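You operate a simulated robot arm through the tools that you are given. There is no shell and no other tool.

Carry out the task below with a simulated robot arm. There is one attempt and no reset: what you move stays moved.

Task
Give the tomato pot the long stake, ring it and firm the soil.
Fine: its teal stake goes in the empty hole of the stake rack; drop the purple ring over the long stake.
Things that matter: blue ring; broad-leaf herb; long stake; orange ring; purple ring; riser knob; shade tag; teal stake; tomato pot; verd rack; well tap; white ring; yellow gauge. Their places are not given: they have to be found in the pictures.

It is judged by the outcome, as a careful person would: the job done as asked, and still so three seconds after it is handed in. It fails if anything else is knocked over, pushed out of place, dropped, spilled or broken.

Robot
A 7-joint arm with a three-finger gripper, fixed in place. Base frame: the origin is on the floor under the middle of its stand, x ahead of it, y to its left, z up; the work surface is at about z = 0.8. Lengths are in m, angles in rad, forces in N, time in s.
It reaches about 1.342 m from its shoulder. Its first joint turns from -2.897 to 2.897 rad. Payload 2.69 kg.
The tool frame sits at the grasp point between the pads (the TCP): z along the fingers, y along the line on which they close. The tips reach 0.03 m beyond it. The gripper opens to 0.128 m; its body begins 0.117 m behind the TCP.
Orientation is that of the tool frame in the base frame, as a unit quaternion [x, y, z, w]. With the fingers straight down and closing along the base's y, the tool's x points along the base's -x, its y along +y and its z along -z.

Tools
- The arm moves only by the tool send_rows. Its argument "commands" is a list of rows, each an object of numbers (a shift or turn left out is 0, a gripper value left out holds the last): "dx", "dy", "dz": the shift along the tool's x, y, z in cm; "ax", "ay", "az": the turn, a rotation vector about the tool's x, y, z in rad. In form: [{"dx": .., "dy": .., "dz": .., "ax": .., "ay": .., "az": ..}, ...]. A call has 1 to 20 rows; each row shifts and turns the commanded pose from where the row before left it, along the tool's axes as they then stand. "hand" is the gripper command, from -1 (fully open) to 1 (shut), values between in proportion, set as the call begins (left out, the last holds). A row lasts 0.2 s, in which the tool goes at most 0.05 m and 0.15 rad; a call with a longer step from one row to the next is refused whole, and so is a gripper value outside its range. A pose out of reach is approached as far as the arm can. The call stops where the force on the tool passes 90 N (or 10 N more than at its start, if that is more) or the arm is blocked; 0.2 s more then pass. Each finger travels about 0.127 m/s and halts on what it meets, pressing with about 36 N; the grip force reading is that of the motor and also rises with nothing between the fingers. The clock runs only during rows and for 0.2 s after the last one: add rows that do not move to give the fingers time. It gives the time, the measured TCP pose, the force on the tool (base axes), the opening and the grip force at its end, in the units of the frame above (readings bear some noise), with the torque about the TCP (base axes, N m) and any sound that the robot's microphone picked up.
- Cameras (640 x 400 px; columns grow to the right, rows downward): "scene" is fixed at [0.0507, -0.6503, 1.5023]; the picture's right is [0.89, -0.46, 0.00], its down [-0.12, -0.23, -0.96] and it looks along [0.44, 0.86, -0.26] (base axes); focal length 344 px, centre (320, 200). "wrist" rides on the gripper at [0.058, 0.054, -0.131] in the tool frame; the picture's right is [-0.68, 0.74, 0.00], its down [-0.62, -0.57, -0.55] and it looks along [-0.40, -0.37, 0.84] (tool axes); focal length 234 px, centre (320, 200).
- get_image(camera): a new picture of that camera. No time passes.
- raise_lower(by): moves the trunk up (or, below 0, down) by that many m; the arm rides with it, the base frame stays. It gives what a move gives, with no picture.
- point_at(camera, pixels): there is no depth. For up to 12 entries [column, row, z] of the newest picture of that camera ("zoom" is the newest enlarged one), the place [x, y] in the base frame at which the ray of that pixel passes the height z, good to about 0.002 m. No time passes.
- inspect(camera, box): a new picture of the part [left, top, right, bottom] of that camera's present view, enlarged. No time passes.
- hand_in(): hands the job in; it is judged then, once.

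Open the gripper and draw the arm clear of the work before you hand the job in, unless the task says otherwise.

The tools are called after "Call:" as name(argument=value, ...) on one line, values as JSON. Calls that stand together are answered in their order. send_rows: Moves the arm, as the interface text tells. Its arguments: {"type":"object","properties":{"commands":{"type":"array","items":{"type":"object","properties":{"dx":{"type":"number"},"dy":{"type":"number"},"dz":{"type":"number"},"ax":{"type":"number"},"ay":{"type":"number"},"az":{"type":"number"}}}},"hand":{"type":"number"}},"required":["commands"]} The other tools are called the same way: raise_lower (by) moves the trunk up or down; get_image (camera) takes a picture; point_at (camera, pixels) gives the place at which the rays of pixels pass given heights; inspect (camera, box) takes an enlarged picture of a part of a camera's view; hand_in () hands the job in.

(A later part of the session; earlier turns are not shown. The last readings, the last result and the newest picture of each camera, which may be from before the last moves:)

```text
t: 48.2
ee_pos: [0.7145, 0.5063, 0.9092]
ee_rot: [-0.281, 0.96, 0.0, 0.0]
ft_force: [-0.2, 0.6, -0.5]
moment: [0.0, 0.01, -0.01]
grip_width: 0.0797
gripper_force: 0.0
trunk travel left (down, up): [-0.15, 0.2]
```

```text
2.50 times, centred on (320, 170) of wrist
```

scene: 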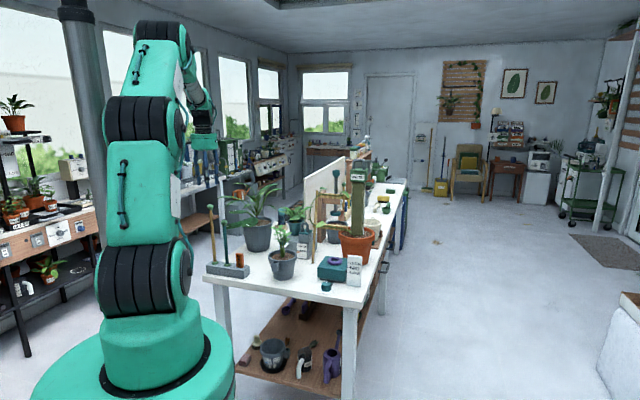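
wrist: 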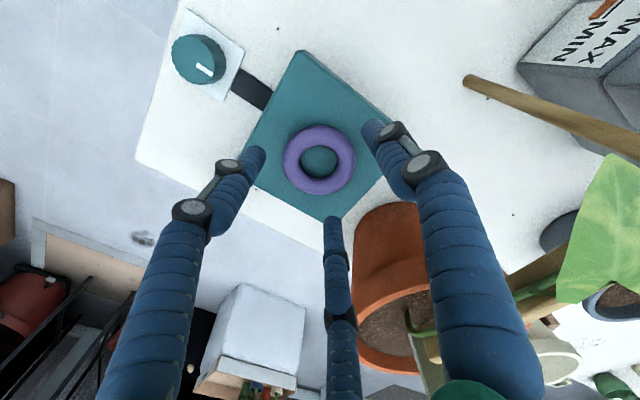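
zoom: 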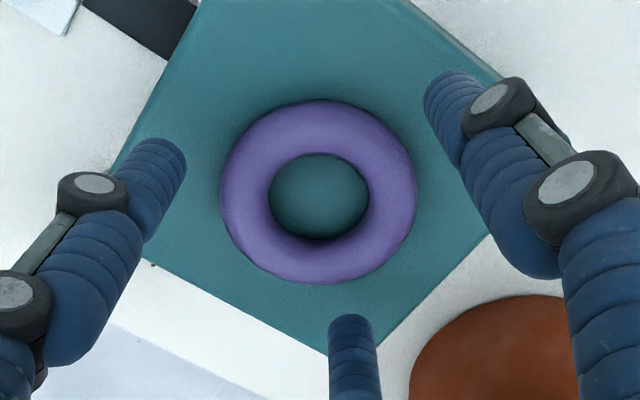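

The front fingertip, at (278,272) in the scene zoom, is still about 1.8 cm above the block top. I descend 1.3 cm in small steps.

Call:
send_rows(commands=[{"dz": 0.4}, {"dz": 0.4}, {"dz": 0.3}, {"dz": 0.2}, {}, {}])

Call:
inspect(camera="scene", box=[315, 230, 365, 280])

Call:
inspect(camera="wrist", box=[250, 90, 390, 250])

```text
t: 49.6
ee_pos: [0.7136, 0.505, 0.898]
ee_rot: [-0.282, 0.959, 0.0, 0.0]
ft_force: [-0.6, 0.2, 0.1]
moment: [-0.01, 0.01, 0.04]
grip_width: 0.0797
gripper_force: 0.0
trunk travel left (down, up): [-0.15, 0.2]
```

```text
8.00 times, centred on (340, 255) of scene
```

zoom: 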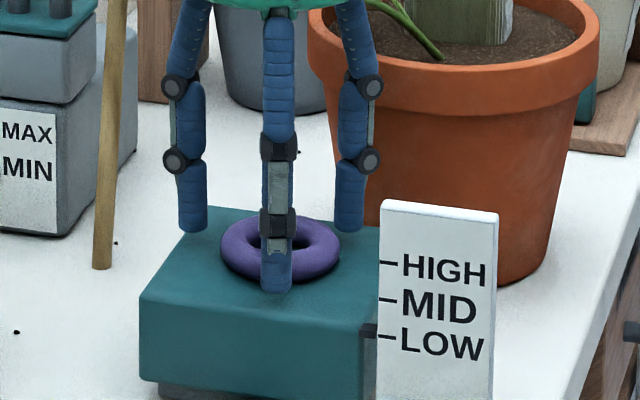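

```text
2.50 times, centred on (320, 170) of wrist
```

zoom: 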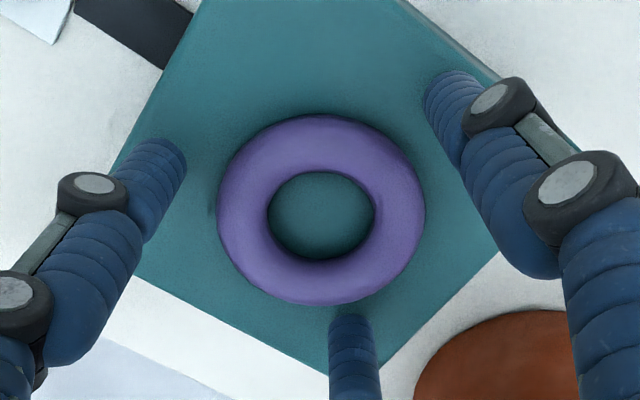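

The tip is about 7 mm above the block and the ring is centred. I go down another 5 mm.

Call:
send_rows(commands=[{"dz": 0.2}, {"dz": 0.2}, {"dz": 0.1}, {}])

Call:
inspect(camera="scene", box=[315, 230, 365, 280])

```text
t: 50.6
ee_pos: [0.7127, 0.5068, 0.8928]
ee_rot: [-0.281, 0.96, 0.0, -0.001]
ft_force: [-0.8, 0.1, -0.6]
moment: [0.01, 0.02, 0.0]
grip_width: 0.0799
gripper_force: 0.0
trunk travel left (down, up): [-0.15, 0.2]
```

```text
8.00 times, centred on (340, 255) of scene
```

zoom: 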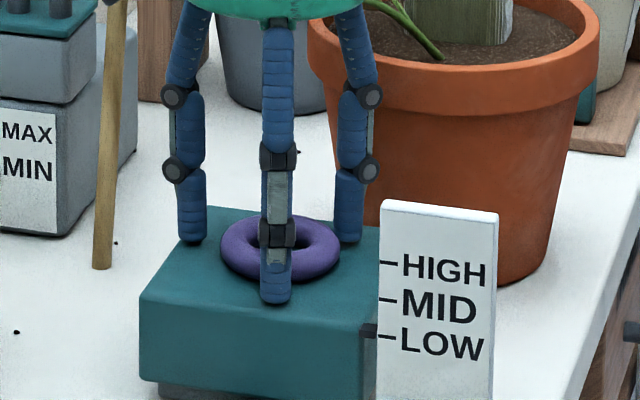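

No contact yet; I lower 2 mm more in 1 mm steps.

Call:
send_rows(commands=[{"dz": 0.1}, {"dz": 0.1}, {}])

Call:
inspect(camera="scene", box=[315, 230, 365, 280])

```text
t: 51.4
ee_pos: [0.7123, 0.5067, 0.8907]
ee_rot: [-0.282, 0.959, 0.0, 0.0]
ft_force: [-0.2, 0.1, -0.8]
moment: [0.0, 0.02, 0.01]
grip_width: 0.08
gripper_force: 0.0
trunk travel left (down, up): [-0.15, 0.2]
```

```text
8.00 times, centred on (340, 255) of scene
```

zoom: 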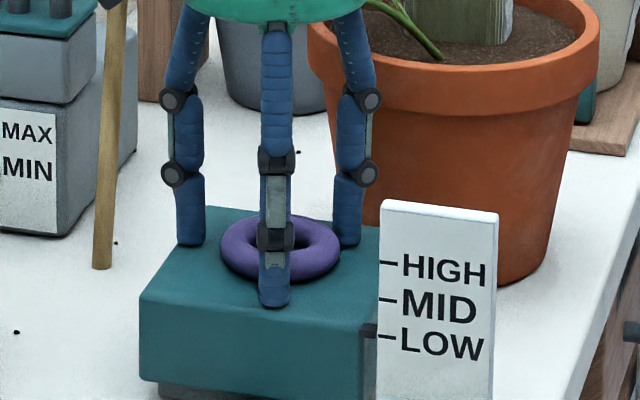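

The tips are at the block surface with no contact force. I close gently on the ring, first to 0.066, then fully.

Call:
send_rows(commands=[{}, {}], hand=-0.03)

Call:
inspect(camera="wrist", box=[250, 90, 390, 250])

Call:
inspect(camera="scene", box=[315, 230, 365, 280])

```text
t: 52.0
ee_pos: [0.7118, 0.5065, 0.8913]
ee_rot: [-0.282, 0.96, 0.0, 0.0]
ft_force: [-0.4, 1.4, 0.9]
moment: [0.01, 0.0, -0.01]
grip_width: 0.0661
gripper_force: 0.5
trunk travel left (down, up): [-0.15, 0.2]
```

```text
2.50 times, centred on (320, 170) of wrist
```

zoom: 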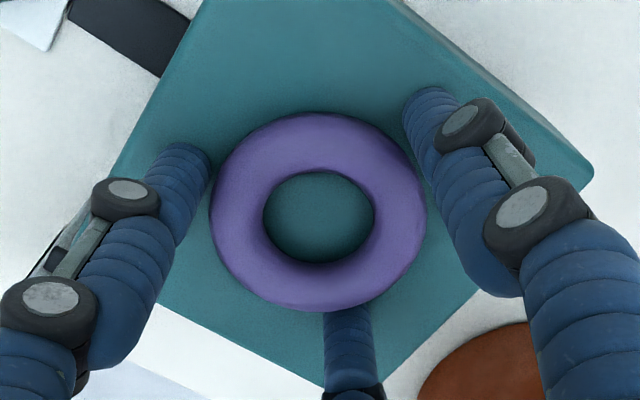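

```text
8.00 times, centred on (340, 255) of scene
```

zoom: 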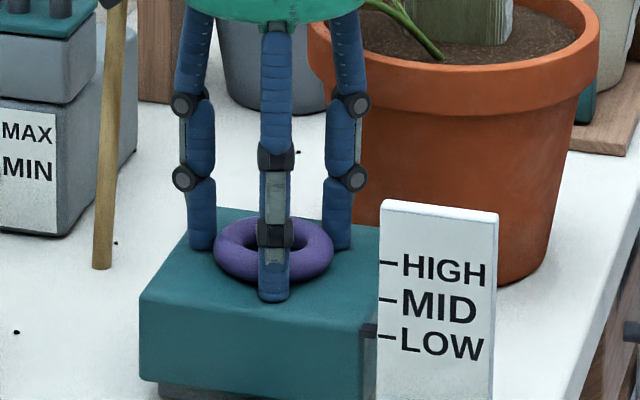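

The fingers are almost on the ring. I close fully.

Call:
send_rows(commands=[{}, {}, {}], hand=1)

Call:
inspect(camera="wrist", box=[250, 90, 390, 250])

Call:
inspect(camera="scene", box=[315, 230, 365, 280])

```text
t: 52.8
ee_pos: [0.7122, 0.506, 0.8917]
ee_rot: [-0.281, 0.96, 0.0, 0.0]
ft_force: [-1.6, -0.6, 5.0]
moment: [-0.04, 0.1, 0.0]
grip_width: 0.0593
gripper_force: 35.9
trunk travel left (down, up): [-0.15, 0.2]
```

```text
2.50 times, centred on (320, 170) of wrist
```

zoom: 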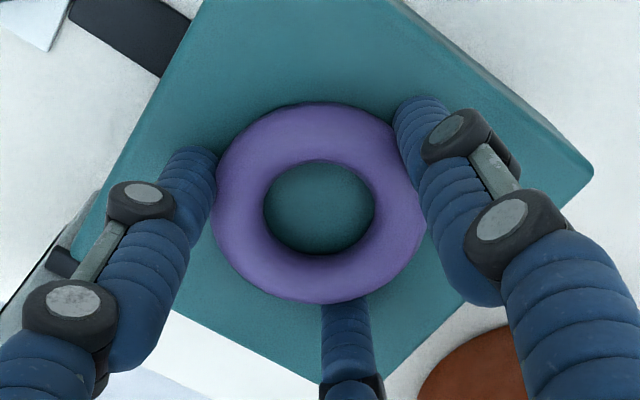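

```text
8.00 times, centred on (340, 255) of scene
```

zoom: 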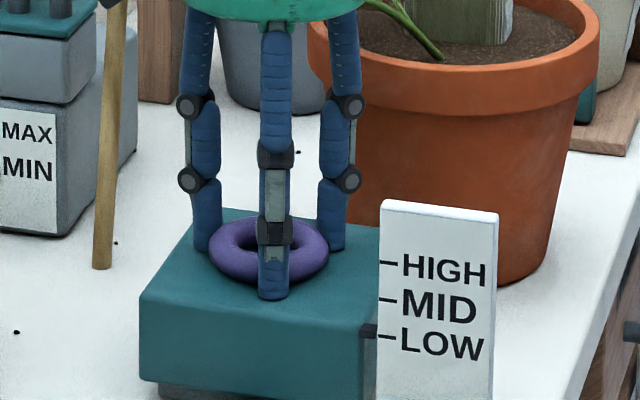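

The ring is gripped (width 0.059, 36 N). I lift slowly 3 cm and check it comes along.

Call:
send_rows(commands=[{"dz": -0.5}, {"dz": -0.5}, {"dz": -1}, {"dz": -1}, {}])

Call:
inspect(camera="wrist", box=[250, 90, 390, 250])

Call:
inspect(camera="scene", box=[315, 230, 365, 280])

```text
t: 54.0
ee_pos: [0.7143, 0.5058, 0.9191]
ee_rot: [-0.282, 0.959, 0.001, 0.0]
ft_force: [-0.9, -0.9, -0.5]
moment: [0.01, 0.01, 0.02]
grip_width: 0.059
gripper_force: 35.9
trunk travel left (down, up): [-0.15, 0.2]
```

```text
2.50 times, centred on (320, 170) of wrist
```

zoom: 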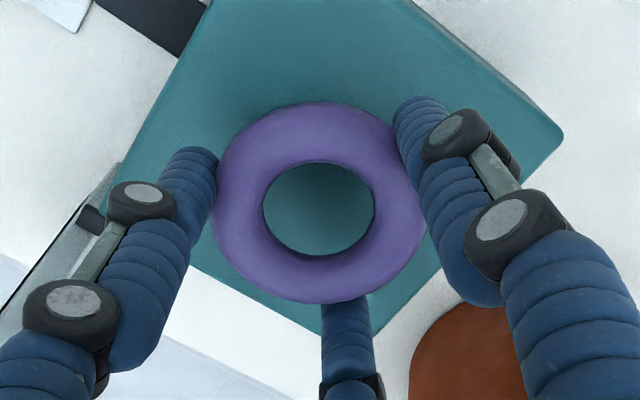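

```text
8.00 times, centred on (340, 255) of scene
```

zoom: 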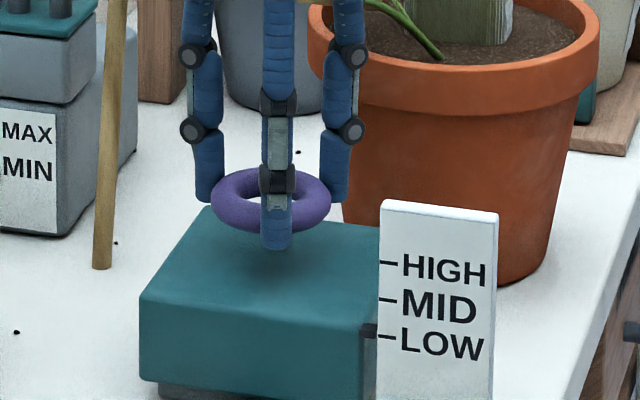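

The ring is held, centred on the tool axis. I lift to z≈1.30 and carry it over to the long stake at (0.467, 0.554).

Call:
send_rows(commands=[{"dz": -3}, {"dz": -4}, {"dz": -4}, {"dz": -4}, {"dz": -4}, {"dz": -4}, {"dz": -4}, {"dz": -4}, {"dz": -4}, {"dz": -3}, {"dx": 3.03, "dy": 2.87}, {"dx": 3.03, "dy": 2.87}, {"dx": 3.03, "dy": 2.87}, {"dx": 3.03, "dy": 2.87}, {"dx": 3.04, "dy": 2.87}, {"dx": 3.04, "dy": 2.88}, {}, {}])

Call:
get_image(camera="wrist")

Call:
inspect(camera="wrist", box=[260, 70, 380, 240])

Call:
inspect(camera="scene", box=[220, 130, 380, 300])

```text
t: 57.8
ee_pos: [0.4632, 0.5539, 1.3019]
ee_rot: [-0.28, 0.96, 0.0, 0.0]
ft_force: [0.2, 0.1, -0.8]
moment: [-0.02, 0.02, 0.03]
grip_width: 0.0592
gripper_force: 35.7
trunk travel left (down, up): [-0.15, 0.2]
```

```text
taken
```

wrist: 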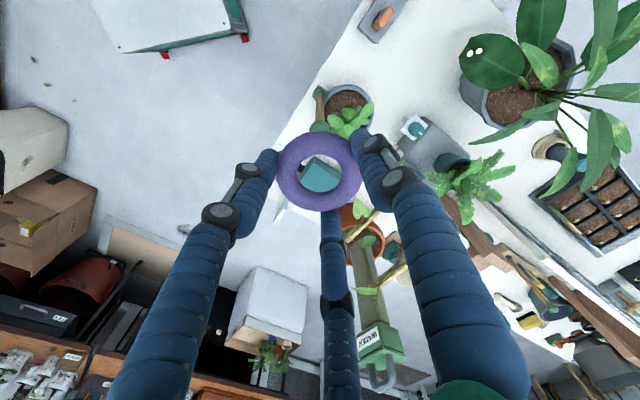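

```text
2.35 times, centred on (320, 155) of wrist
```

zoom: 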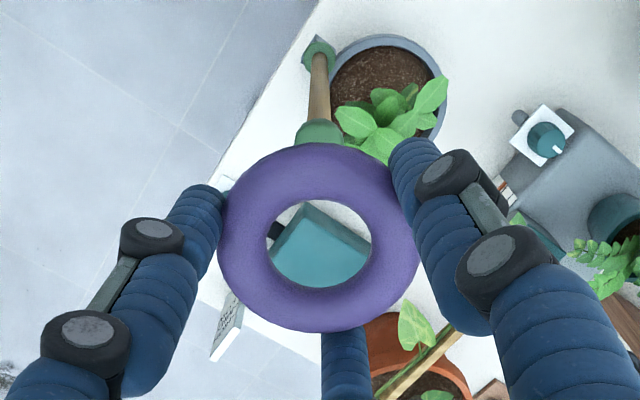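

```text
2.35 times, centred on (300, 215) of scene
```

zoom: 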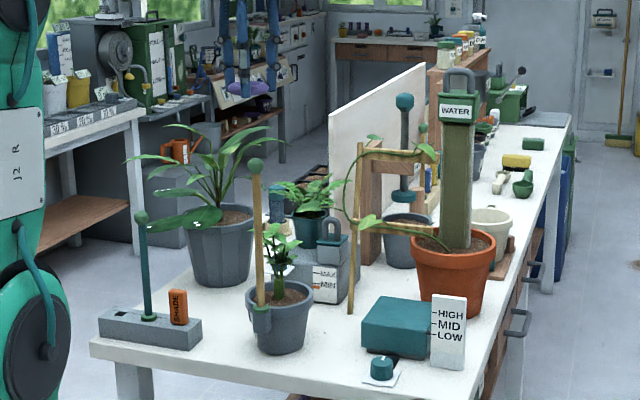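

The ball is partly hidden behind the ring at about (320,130). I zoom in to measure it.

Call:
inspect(camera="wrist", box=[295, 80, 345, 150])

Call:
inspect(camera="scene", box=[250, 140, 310, 220])

```text
5.71 times, centred on (320, 115) of wrist
```

zoom: 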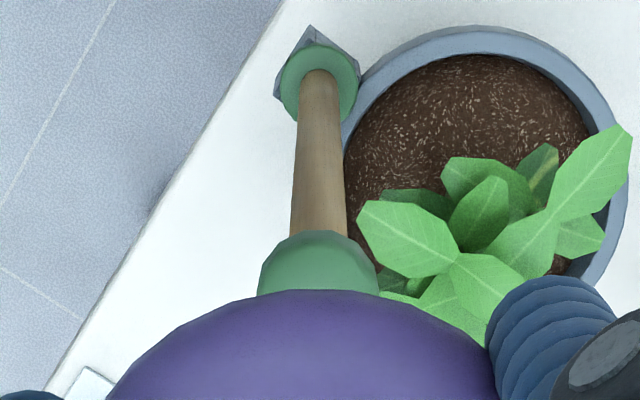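

```text
5.00 times, centred on (280, 180) of scene
```

zoom: 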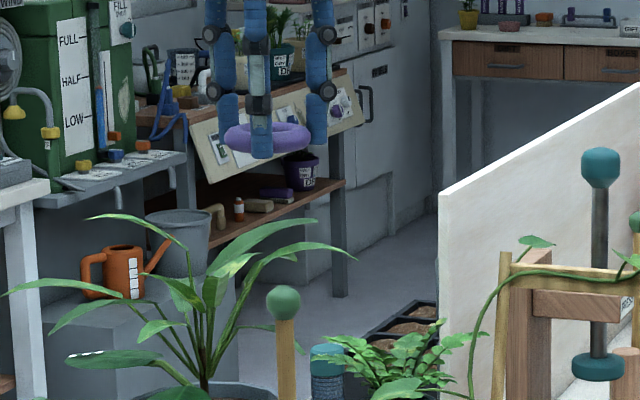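

The axis is about 3 mm off (ball at row 131, expected 128), which agrees with the pose reading. I correct by that and descend to z≈1.225, with the ring just above the ball.

Call:
send_rows(commands=[{"dx": -0.26, "dy": -0.2}, {"dz": 3}, {"dz": 3}, {"dz": 1.6}, {}, {}])

Call:
inspect(camera="wrist", box=[270, 90, 370, 230])

Call:
inspect(camera="scene", box=[255, 165, 295, 225])

```text
t: 59.2
ee_pos: [0.4672, 0.5534, 1.2246]
ee_rot: [-0.282, 0.959, 0.0, 0.0]
ft_force: [-0.3, -0.2, -0.4]
moment: [0.01, -0.01, 0.02]
grip_width: 0.0592
gripper_force: 36.2
trunk travel left (down, up): [-0.15, 0.2]
```

```text
2.86 times, centred on (320, 160) of wrist
```

zoom: 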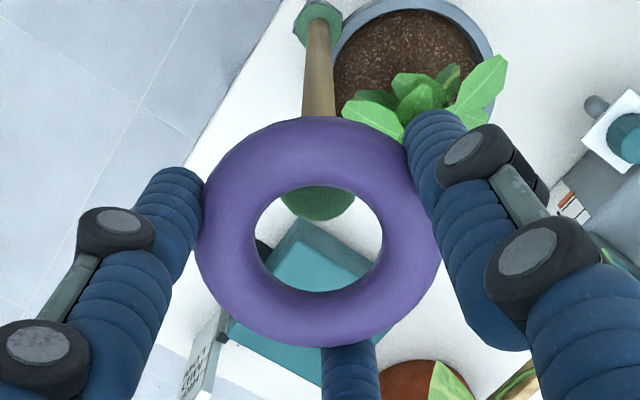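

```text
6.67 times, centred on (275, 195) of scene
```

zoom: 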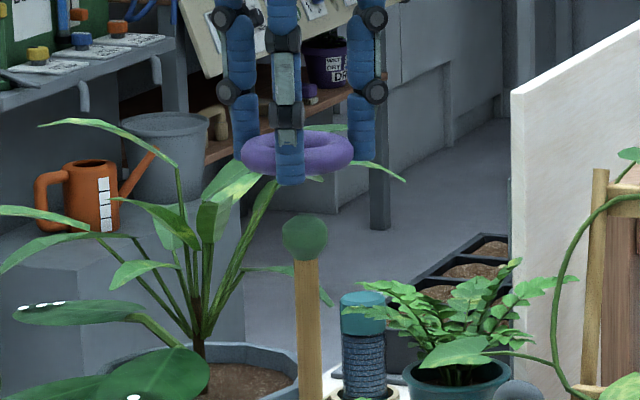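

The ball shows through the ring's hole, nearly centred. I nudge 1 mm and lower 5.5 cm in small steps over the ball, watching the force.

Call:
send_rows(commands=[{"dx": -0.05, "dy": -0.09}, {"dz": 1}, {"dz": 1}, {"dz": 1}, {"dz": 1}, {"dz": 1}, {"dz": 0.5}, {}])

Call:
inspect(camera="wrist", box=[270, 90, 370, 230])

Call:
inspect(camera="scene", box=[255, 175, 295, 235])

```text
t: 61.0
ee_pos: [0.4715, 0.553, 1.1695]
ee_rot: [-0.281, 0.96, 0.0, 0.0]
ft_force: [-0.6, -0.3, -0.1]
moment: [-0.01, 0.02, -0.05]
grip_width: 0.0594
gripper_force: 36.3
trunk travel left (down, up): [-0.15, 0.2]
```

```text
2.86 times, centred on (320, 160) of wrist
```

zoom: 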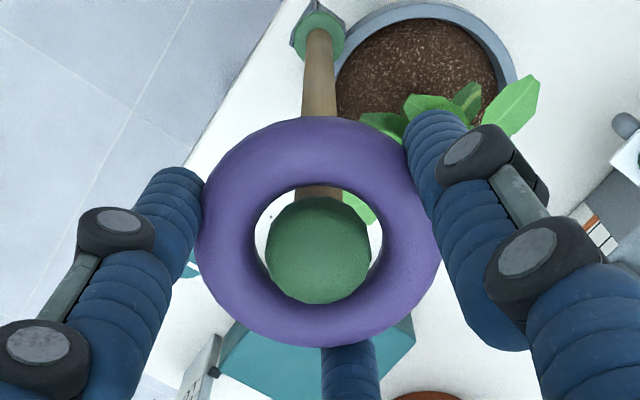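

```text
6.67 times, centred on (275, 205) of scene
```

zoom: 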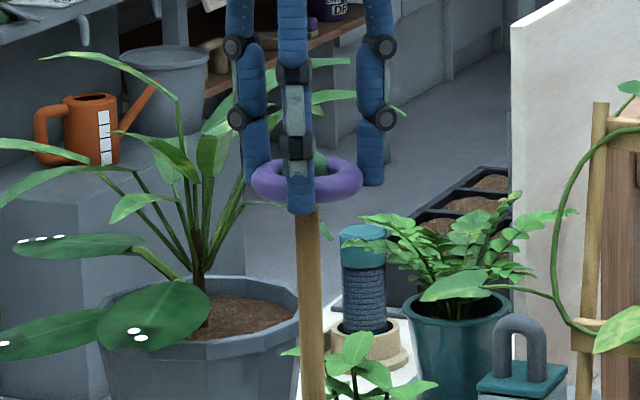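

The ball is passing through the ring's hole without touching. I continue down to z≈1.10.

Call:
send_rows(commands=[{"dz": 0.7}, {"dz": 0.8}, {"dz": 1}, {"dz": 1}, {"dz": 1.5}, {"dz": 1.5}, {}])

Call:
inspect(camera="wrist", box=[270, 90, 370, 270])

Call:
inspect(camera="scene", box=[245, 195, 305, 285])

```text
t: 62.6
ee_pos: [0.4708, 0.5515, 1.1041]
ee_rot: [-0.282, 0.959, -0.001, 0.0]
ft_force: [0.1, -0.9, 0.2]
moment: [-0.02, -0.02, -0.02]
grip_width: 0.0591
gripper_force: 35.7
trunk travel left (down, up): [-0.15, 0.2]
```

```text
2.22 times, centred on (320, 180) of wrist
```

zoom: 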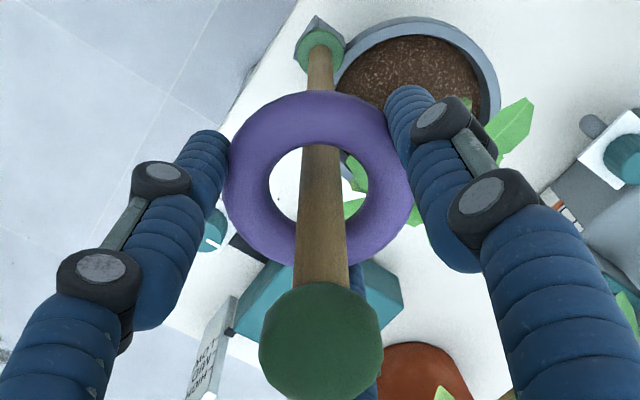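

```text
4.44 times, centred on (275, 240) of scene
```

zoom: 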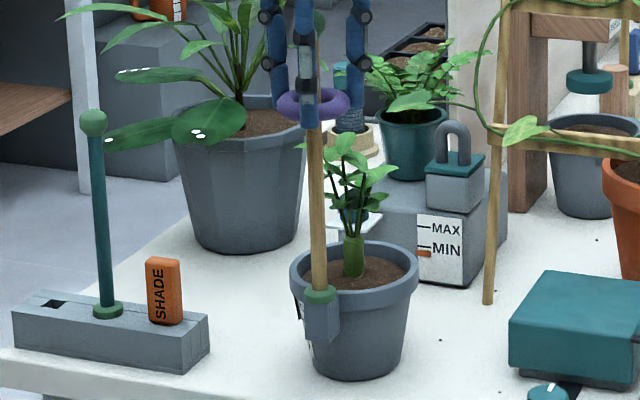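

The ring now encircles the stake below the ball. I lower 2 cm more, staying above the leaves, then open to let it slide down.

Call:
send_rows(commands=[{"dz": 1}, {"dz": 1}, {}])

Call:
send_rows(commands=[{}, {}, {}, {}, {}], hand=-0.3)

Call:
inspect(camera="scene", box=[245, 195, 305, 285])

Call:
inspect(camera="wrist", box=[250, 50, 390, 250])

```text
t: 63.4
ee_pos: [0.4705, 0.5523, 1.0828]
ee_rot: [-0.282, 0.959, 0.001, 0.0]
ft_force: [-0.4, -0.4, -0.4]
moment: [0.01, -0.02, -0.05]
grip_width: 0.0591
gripper_force: 35.5
trunk travel left (down, up): [-0.15, 0.2]
```

```text
t: 64.6
ee_pos: [0.4704, 0.5515, 1.0839]
ee_rot: [-0.281, 0.96, 0.0, 0.001]
ft_force: [-0.4, 0.4, -0.7]
moment: [0.01, 0.0, 0.01]
grip_width: 0.0832
gripper_force: 0.0
trunk travel left (down, up): [-0.15, 0.2]
```

```text
4.44 times, centred on (275, 240) of scene
```

zoom: 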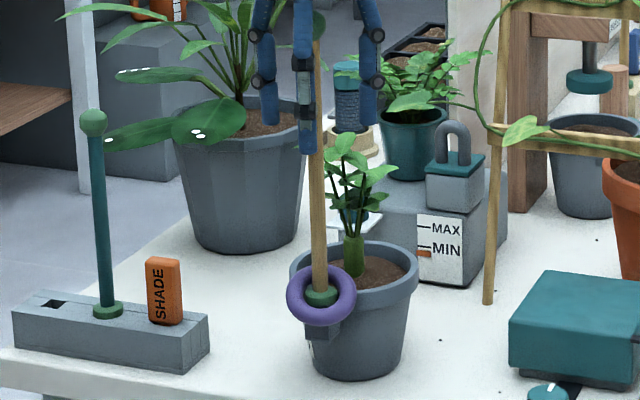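

```text
2.00 times, centred on (320, 150) of wrist
```

zoom: 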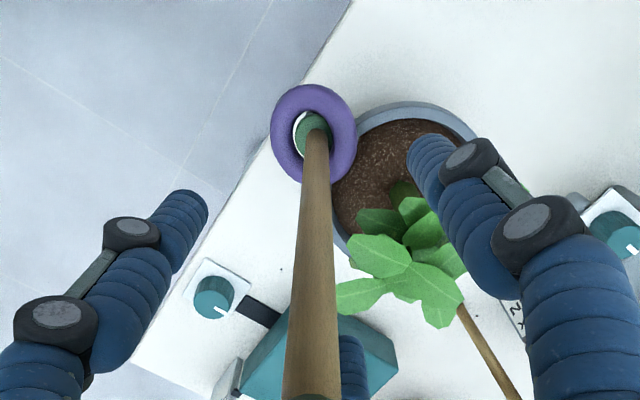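

The ring lies around the foot of the long stake. I retreat straight up, clear of the ball.

Call:
send_rows(commands=[{"dz": -2}, {"dz": -3}, {"dz": -4}, {"dz": -4}, {"dz": -4}, {"dz": -4}, {"dz": -4}, {}])

Call:
inspect(camera="scene", box=[315, 155, 395, 245])

Call:
inspect(camera="scene", box=[255, 205, 305, 280])

Call:
get_image(camera="wrist")

```text
t: 66.4
ee_pos: [0.4679, 0.5512, 1.334]
ee_rot: [-0.28, 0.96, 0.001, 0.0]
ft_force: [-1.2, 0.6, 0.1]
moment: [0.04, 0.01, 0.03]
grip_width: 0.083
gripper_force: 0.0
trunk travel left (down, up): [-0.15, 0.2]
```

```text
4.44 times, centred on (355, 200) of scene
```

zoom: 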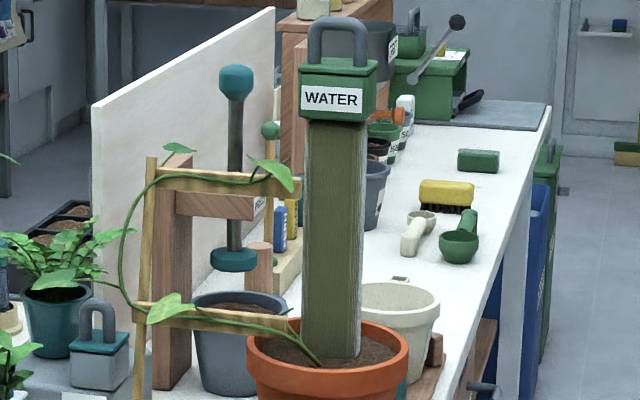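

```text
5.33 times, centred on (280, 242) of scene
```

zoom: 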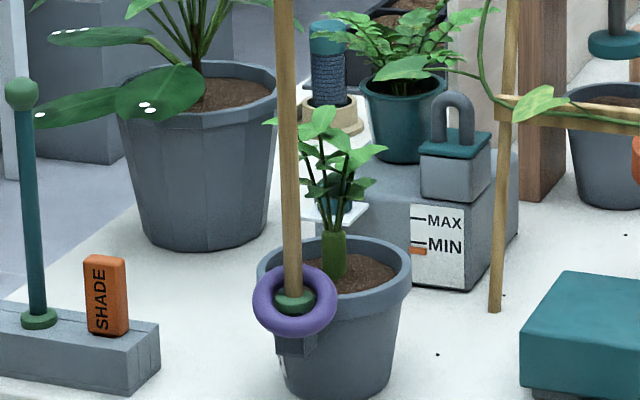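

```text
taken
```

wrist: 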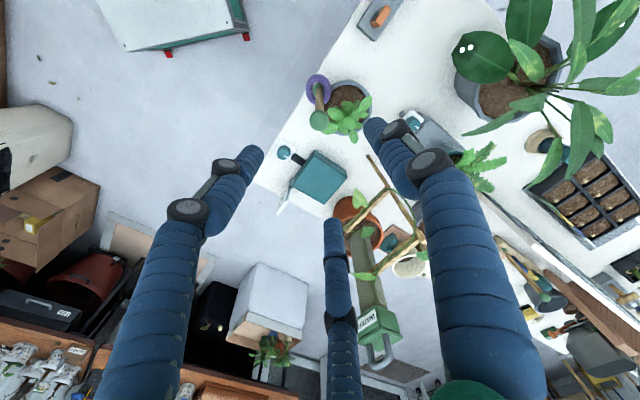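

The ring is on. Now for firming the soil: I look closely at the candidate tools, the corded handle with a cream foot near (288,185) and the hanging disc-rod near (336,190).

Call:
inspect(camera="scene", box=[280, 190, 320, 250])

Call:
inspect(camera="scene", box=[315, 165, 355, 235])

Call:
inspect(camera="wrist", box=[500, 90, 640, 260])

Call:
inspect(camera="wrist", box=[380, 80, 540, 300])

```text
6.67 times, centred on (300, 220) of scene
```

zoom: 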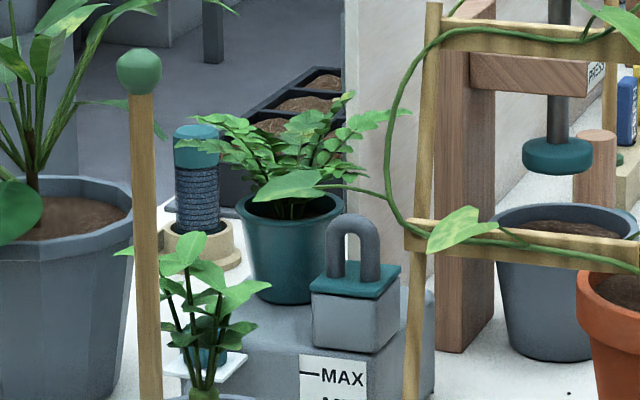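

```text
5.71 times, centred on (335, 200) of scene
```

zoom: 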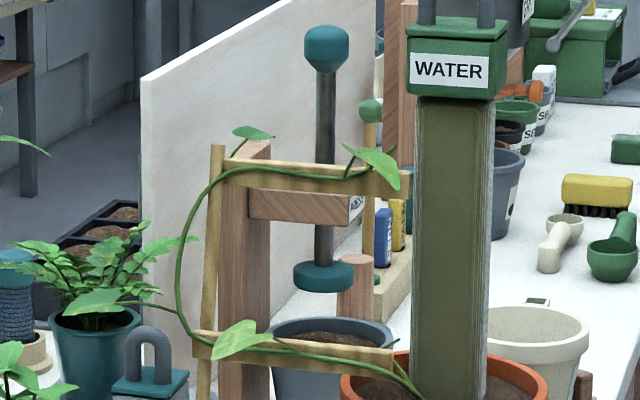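

```text
2.35 times, centred on (570, 175) of wrist
```

zoom: 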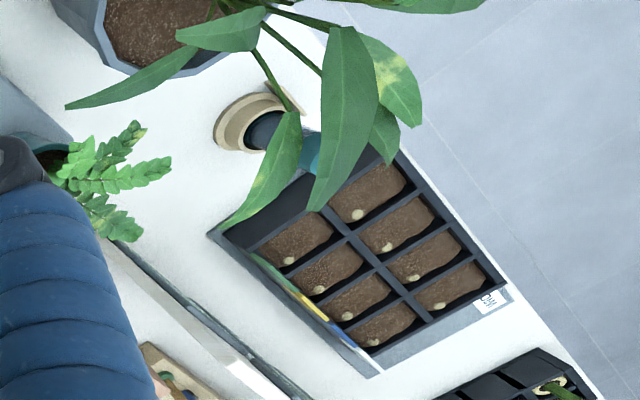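

```text
1.82 times, centred on (460, 190) of wrist
```

zoom: 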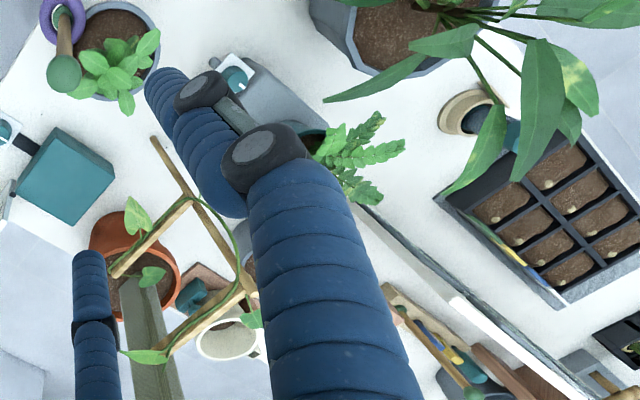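

The hanging disc-rod sits on a fixed stand labelled PRESS, while the corded handle with teal cap stands in a cream cup near the herb. I locate both by comparing rays.

Call:
point_at(camera="wrist", pixels=[[542, 143, 0.8], [542, 143, 0.84], [566, 154, 0.88], [566, 154, 0.92], [566, 154, 0.96]])

Call:
point_at(camera="scene", pixels=[[281.6, 227, 0.82], [281.6, 227, 0.84], [281.6, 227, 0.86], [281.6, 212, 0.9], [281.6, 212, 0.92], [281.6, 212, 0.94], [281.6, 212, 0.96]])

```text
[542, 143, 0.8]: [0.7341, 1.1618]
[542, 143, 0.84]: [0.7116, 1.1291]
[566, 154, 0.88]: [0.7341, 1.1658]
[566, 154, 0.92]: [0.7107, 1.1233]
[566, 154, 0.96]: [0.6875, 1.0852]
```

```text
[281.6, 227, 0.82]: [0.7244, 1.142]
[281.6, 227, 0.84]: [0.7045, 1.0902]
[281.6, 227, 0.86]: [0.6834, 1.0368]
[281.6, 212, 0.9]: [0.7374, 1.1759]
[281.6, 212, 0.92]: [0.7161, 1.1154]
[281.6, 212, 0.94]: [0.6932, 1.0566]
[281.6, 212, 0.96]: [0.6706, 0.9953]
```

The corded item near (0.72, 1.14) looks like a twine spool. Before deciding how to firm the soil I survey the middle of the bench: I rise to z≈1.45 and move to about (0.72, 0.75), above everything there.

Call:
send_rows(commands=[{"dz": -4}, {"dz": -4}, {"dz": -3.6}, {"dx": -4.0, "dy": 0.41}, {"dx": -4.0, "dy": 0.41}, {"dx": -4.0, "dy": 0.41}, {"dx": -4.0, "dy": 0.41}, {"dx": -4.0, "dy": 0.41}, {"dx": -4.0, "dy": 0.41}, {"dx": -4.0, "dy": 0.41}, {"dx": -4.0, "dy": 0.41}, {}])

Call:
get_image(camera="wrist")

Call:
get_image(camera="scene")

```text
t: 69.0
ee_pos: [0.6525, 0.6926, 1.443]
ee_rot: [-0.281, 0.96, 0.002, 0.002]
ft_force: [-0.9, -1.2, 2.5]
moment: [0.13, -0.04, 0.0]
grip_width: 0.0832
gripper_force: 0.1
out of reach, approached as far as the arm can: row 9, 10, 11
trunk travel left (down, up): [-0.15, 0.2]
```

```text
taken
```

wrist: 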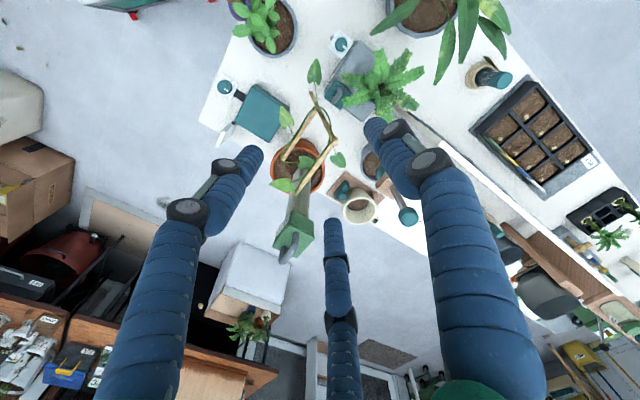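

```text
taken
```

scene: 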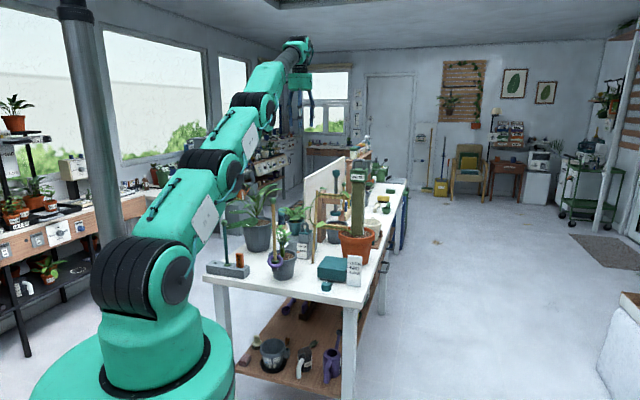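

The arm stopped at its reach limit near (0.65, 0.69, 1.44). I zoom into the middle of the bench from here.

Call:
inspect(camera="wrist", box=[330, 100, 530, 260])

Call:
inspect(camera="wrist", box=[460, 180, 640, 340])

Call:
inspect(camera="scene", box=[330, 150, 420, 230])

```text
2.50 times, centred on (430, 180) of wrist
```

zoom: 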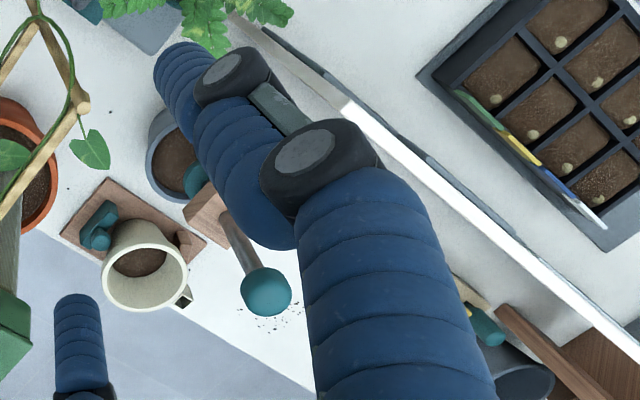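

```text
2.50 times, centred on (550, 260) of wrist
```

zoom: 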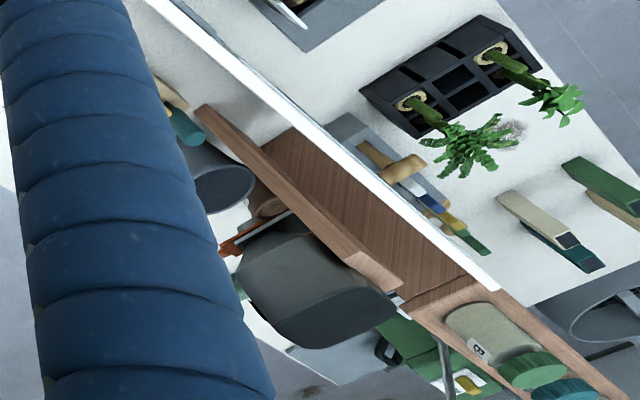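

```text
5.00 times, centred on (375, 190) of scene
```

zoom: 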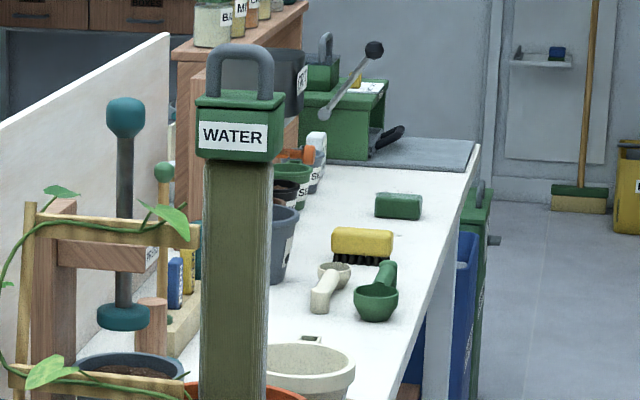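

The PRESS rod runs captive through its stand's arm over another pot, so it is not a loose tool. I look closely at the tomato pot's soil and leaves to see where fingertips could press it.

Call:
inspect(camera="scene", box=[268, 225, 300, 265])

Call:
inspect(camera="wrist", box=[225, 0, 315, 70])

Call:
inspect(camera="scene", box=[325, 185, 345, 225])

```text
10.00 times, centred on (284, 245) of scene
```

zoom: 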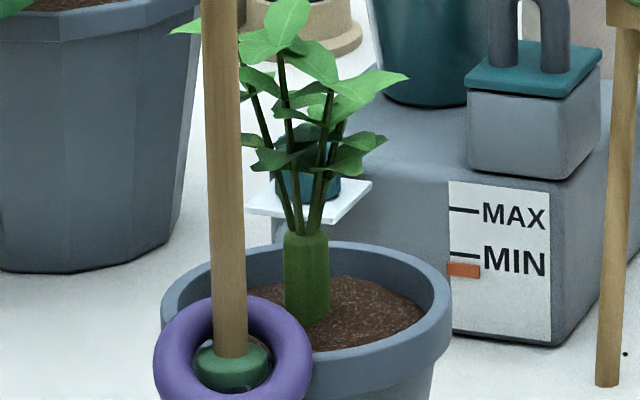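

```text
5.71 times, centred on (270, 35) of wrist
```

zoom: 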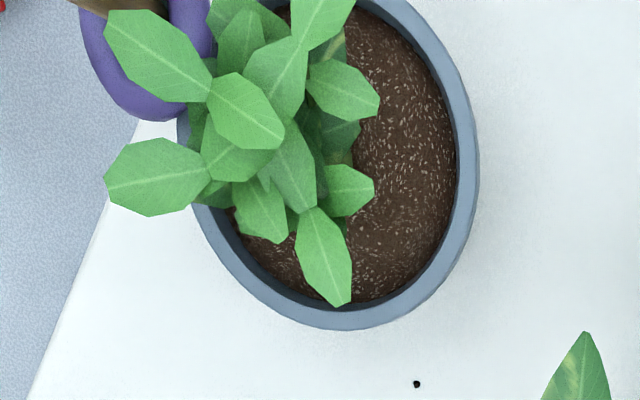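

```text
10.00 times, centred on (335, 205) of scene
```

zoom: 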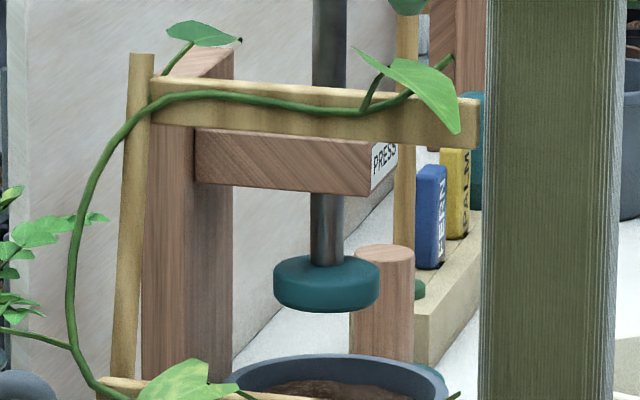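

The stem sleeve is in the pot's middle, with low leaves to about 3 cm and top leaves to about 5.5 cm from the stem, so a single tilted fingertip can press the soil from the -x side. First I back away from the reach limit.

Call:
send_rows(commands=[{"dx": 4.0, "dy": -0.41}, {"dx": 4.0, "dy": -0.41}, {"dx": 4.0, "dy": -0.41}, {"dx": 4.0, "dy": -0.41}, {"dx": 4.0, "dy": -0.41}, {}])

Call:
get_image(camera="wrist")

```text
t: 70.4
ee_pos: [0.4923, 0.5649, 1.4403]
ee_rot: [-0.28, 0.96, 0.001, 0.002]
ft_force: [-1.6, -1.4, 2.6]
moment: [0.12, -0.13, 0.05]
grip_width: 0.083
gripper_force: 0.1
trunk travel left (down, up): [-0.15, 0.2]
```

```text
taken
```

wrist: 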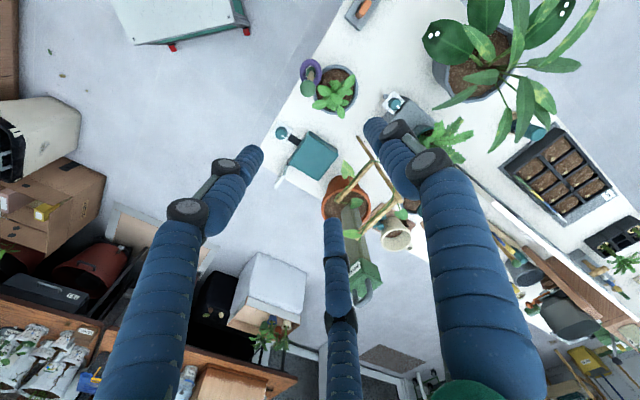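

The command was clamped there, so positions stay consistent. I move to about (0.331, 0.584, 1.15) on the -x side of the pot, open fully, turn -0.13 rad and tilt 20° so that the finger opposite the camera points toward the soil.

Call:
send_rows(commands=[{"dx": 3.2, "dy": 2.56}, {"dx": 3.2, "dy": 2.56}, {"dx": 3.2, "dy": 2.56}, {"dx": 3.2, "dy": 2.56}, {"dz": 4}, {"dz": 4}, {"dz": 4}, {"dz": 4}, {"dz": 4}, {"dz": 4}, {"dz": 4}, {"dz": 1}, {"az": -0.13}, {"ax": 0.058, "ay": -0.1008}, {"ax": 0.058, "ay": -0.1008}, {"ax": 0.058, "ay": -0.1008}, {}, {}], hand=-1)

Call:
get_image(camera="wrist")

Call:
get_image(camera="scene")

```text
t: 74.2
ee_pos: [0.3333, 0.5841, 1.1475]
ee_rot: [-0.337, 0.925, -0.029, 0.171]
ft_force: [-0.2, 0.5, -0.5]
moment: [-0.01, 0.02, -0.03]
grip_width: 0.1281
gripper_force: 0.2
trunk travel left (down, up): [-0.15, 0.2]
```

```text
taken
```

wrist: 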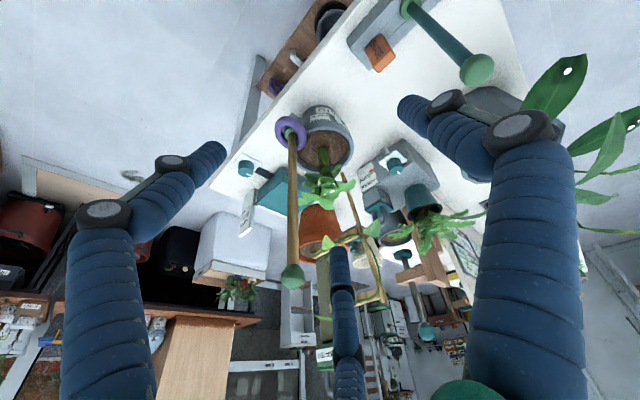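

```text
taken
```

scene: 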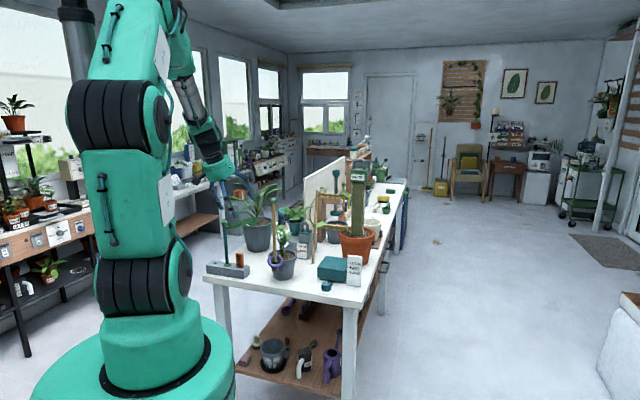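

The tilt is as intended (tool z = (0.336, 0.062, -0.938)). I zoom on the pot in the wrist view and take its rim, soil and leaf positions.

Call:
inspect(camera="wrist", box=[260, 80, 390, 220])

Call:
inspect(camera="scene", box=[200, 170, 320, 290])

```text
2.86 times, centred on (325, 150) of wrist
```

zoom: 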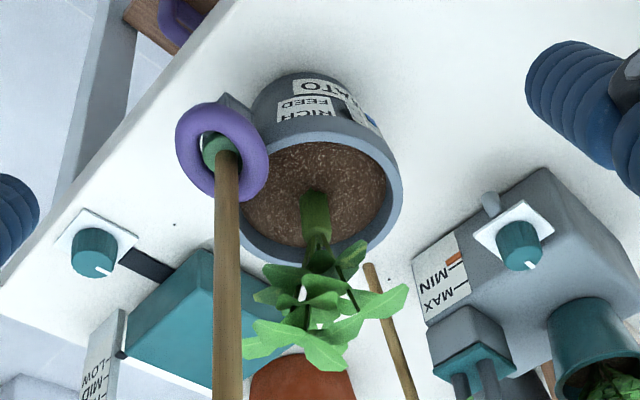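

```text
3.33 times, centred on (260, 230) of scene
```

zoom: 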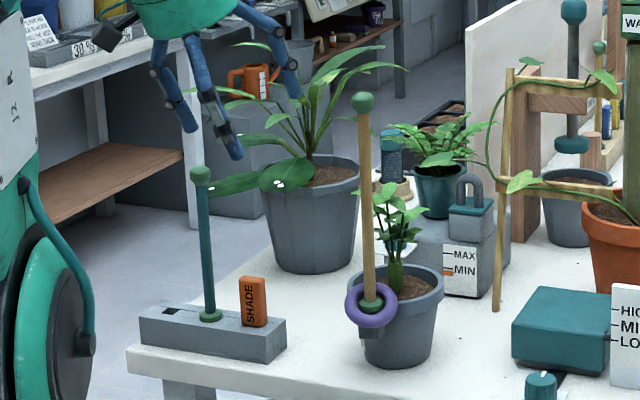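

The near-side soil around (310,165) in the zoom is open. I read positions for the rim, stem base and the intended press spot.

Call:
inspect(camera="wrist", box=[260, 80, 390, 220])

Call:
point_at(camera="zoom", pixels=[[403, 188, 0.9], [318, 131, 0.9], [322, 262, 0.9], [240, 205, 0.9], [313, 195, 0.885], [305, 160, 0.885], [318, 142, 0.89], [330, 160, 0.885], [220, 155, 0.9], [403, 188, 0.89], [318, 131, 0.89], [322, 262, 0.89]])

```text
2.86 times, centred on (325, 150) of wrist
```

zoom: 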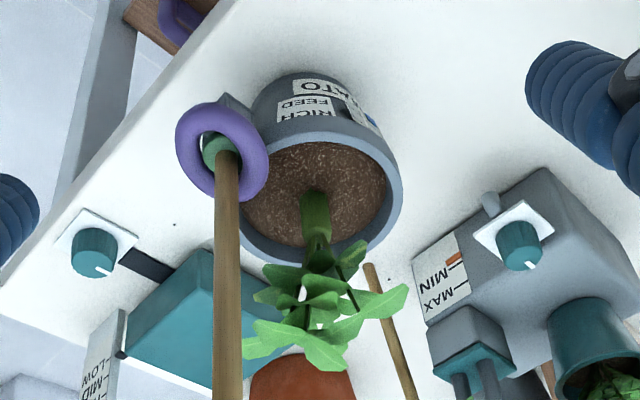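

```text
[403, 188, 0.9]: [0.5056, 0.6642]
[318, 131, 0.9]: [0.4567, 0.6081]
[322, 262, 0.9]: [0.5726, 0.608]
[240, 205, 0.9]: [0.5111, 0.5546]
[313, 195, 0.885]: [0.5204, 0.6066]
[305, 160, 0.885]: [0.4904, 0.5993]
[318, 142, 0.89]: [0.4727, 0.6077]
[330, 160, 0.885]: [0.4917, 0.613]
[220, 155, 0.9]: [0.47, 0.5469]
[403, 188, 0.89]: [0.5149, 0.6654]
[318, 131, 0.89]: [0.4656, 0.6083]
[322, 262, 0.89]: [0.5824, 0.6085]
```

I cross-check the soil height with the scene camera using the stem-sleeve base at (282.7,256.5).

Call:
point_at(camera="scene", pixels=[[282.7, 256.5, 0.88], [282.7, 256.5, 0.885], [282.7, 256.5, 0.89], [282.7, 256.5, 0.895], [282.7, 256.5, 0.9], [297, 255, 0.9], [297, 255, 0.91]])

Call:
inspect(camera="scene", box=[262, 235, 302, 285])

```text
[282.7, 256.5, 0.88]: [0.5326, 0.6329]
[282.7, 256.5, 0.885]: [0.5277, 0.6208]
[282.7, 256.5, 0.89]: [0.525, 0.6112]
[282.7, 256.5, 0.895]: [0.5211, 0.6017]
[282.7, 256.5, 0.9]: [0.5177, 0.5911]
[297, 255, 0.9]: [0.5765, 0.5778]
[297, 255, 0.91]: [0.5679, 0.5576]
```

```text
8.00 times, centred on (282, 260) of scene
```

zoom: 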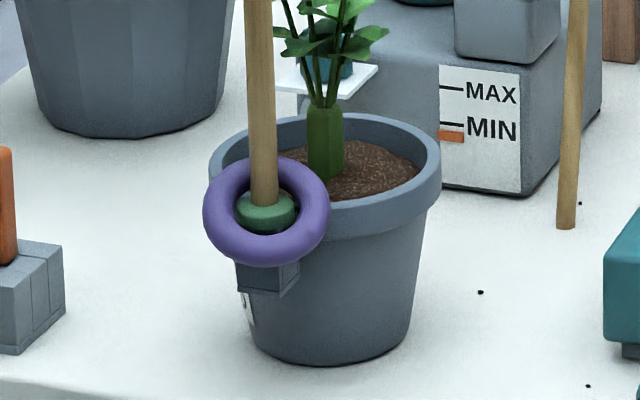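

Soil is near z=0.888 with the stem at about (0.518, 0.607), and I choose the press spot (0.488, 0.606). To stay clear of the rack I turn 10° more about the vertical and go down to a waiting point outside the pot rim.

Call:
send_rows(commands=[{"ax": -0.0258, "ay": -0.0149, "az": -0.082}, {"ax": -0.0258, "ay": -0.0149, "az": -0.082}, {"dx": 0.53, "dy": -3.43, "dz": 0.46}, {"dx": 1.034, "dy": 0.597, "dz": 3.28}, {"dx": 1.034, "dy": 0.597, "dz": 3.28}, {"dx": 1.034, "dy": 0.597, "dz": 3.28}, {"dx": 1.034, "dy": 0.597, "dz": 3.28}, {"dx": 1.034, "dy": 0.597, "dz": 3.28}, {}, {}])

Call:
get_image(camera="wrist")

Call:
inspect(camera="scene", box=[215, 190, 315, 290])

```text
t: 76.4
ee_pos: [0.3548, 0.5599, 0.9747]
ee_rot: [-0.417, 0.892, -0.016, 0.173]
ft_force: [0.4, -0.4, -0.4]
moment: [0.01, 0.03, 0.01]
grip_width: 0.1278
gripper_force: 0.1
trunk travel left (down, up): [-0.15, 0.2]
```

```text
taken
```

wrist: 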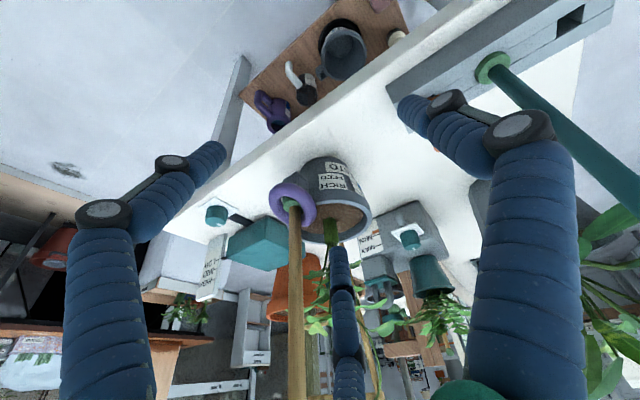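

```text
4.00 times, centred on (265, 240) of scene
```

zoom: 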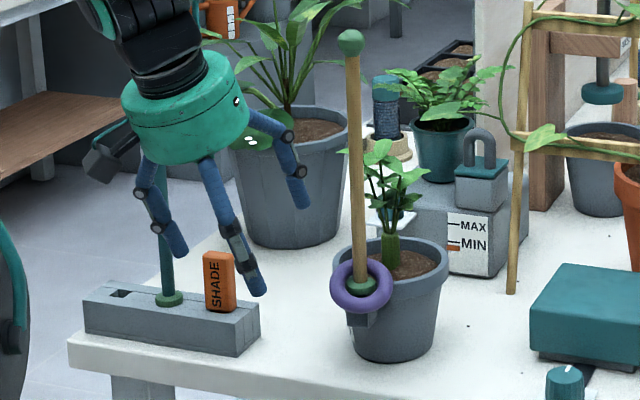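

The finger opposite the camera hovers just outside the rim. I advance it inward and down half-way, then look again.

Call:
send_rows(commands=[{"dx": -0.925, "dy": -0.535, "dz": 1.45}, {"dx": -0.925, "dy": -0.535, "dz": 1.45}, {}, {}])

Call:
inspect(camera="wrist", box=[260, 150, 400, 330])

Call:
inspect(camera="scene", box=[235, 205, 305, 285])

```text
t: 77.4
ee_pos: [0.3856, 0.569, 0.9538]
ee_rot: [-0.417, 0.892, -0.015, 0.172]
ft_force: [-1.3, 0.0, -0.3]
moment: [0.06, 0.0, 0.01]
grip_width: 0.1279
gripper_force: 0.1
trunk travel left (down, up): [-0.15, 0.2]
```

```text
2.22 times, centred on (330, 240) of wrist
```

zoom: 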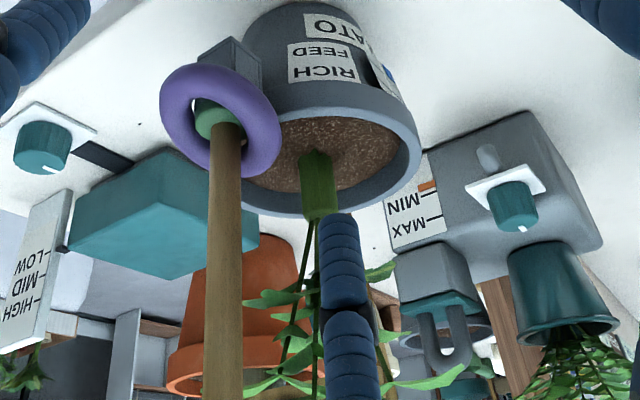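

```text
5.00 times, centred on (270, 245) of scene
```

zoom: 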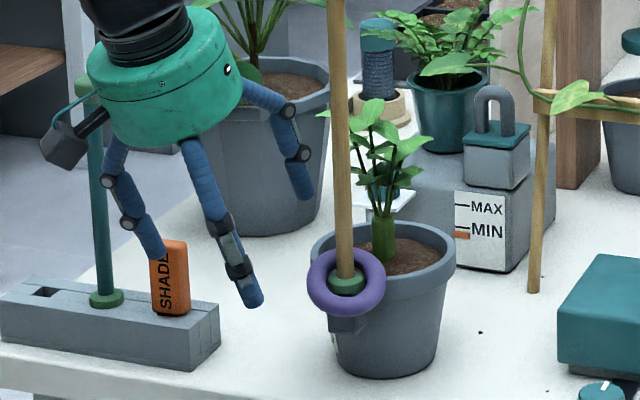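

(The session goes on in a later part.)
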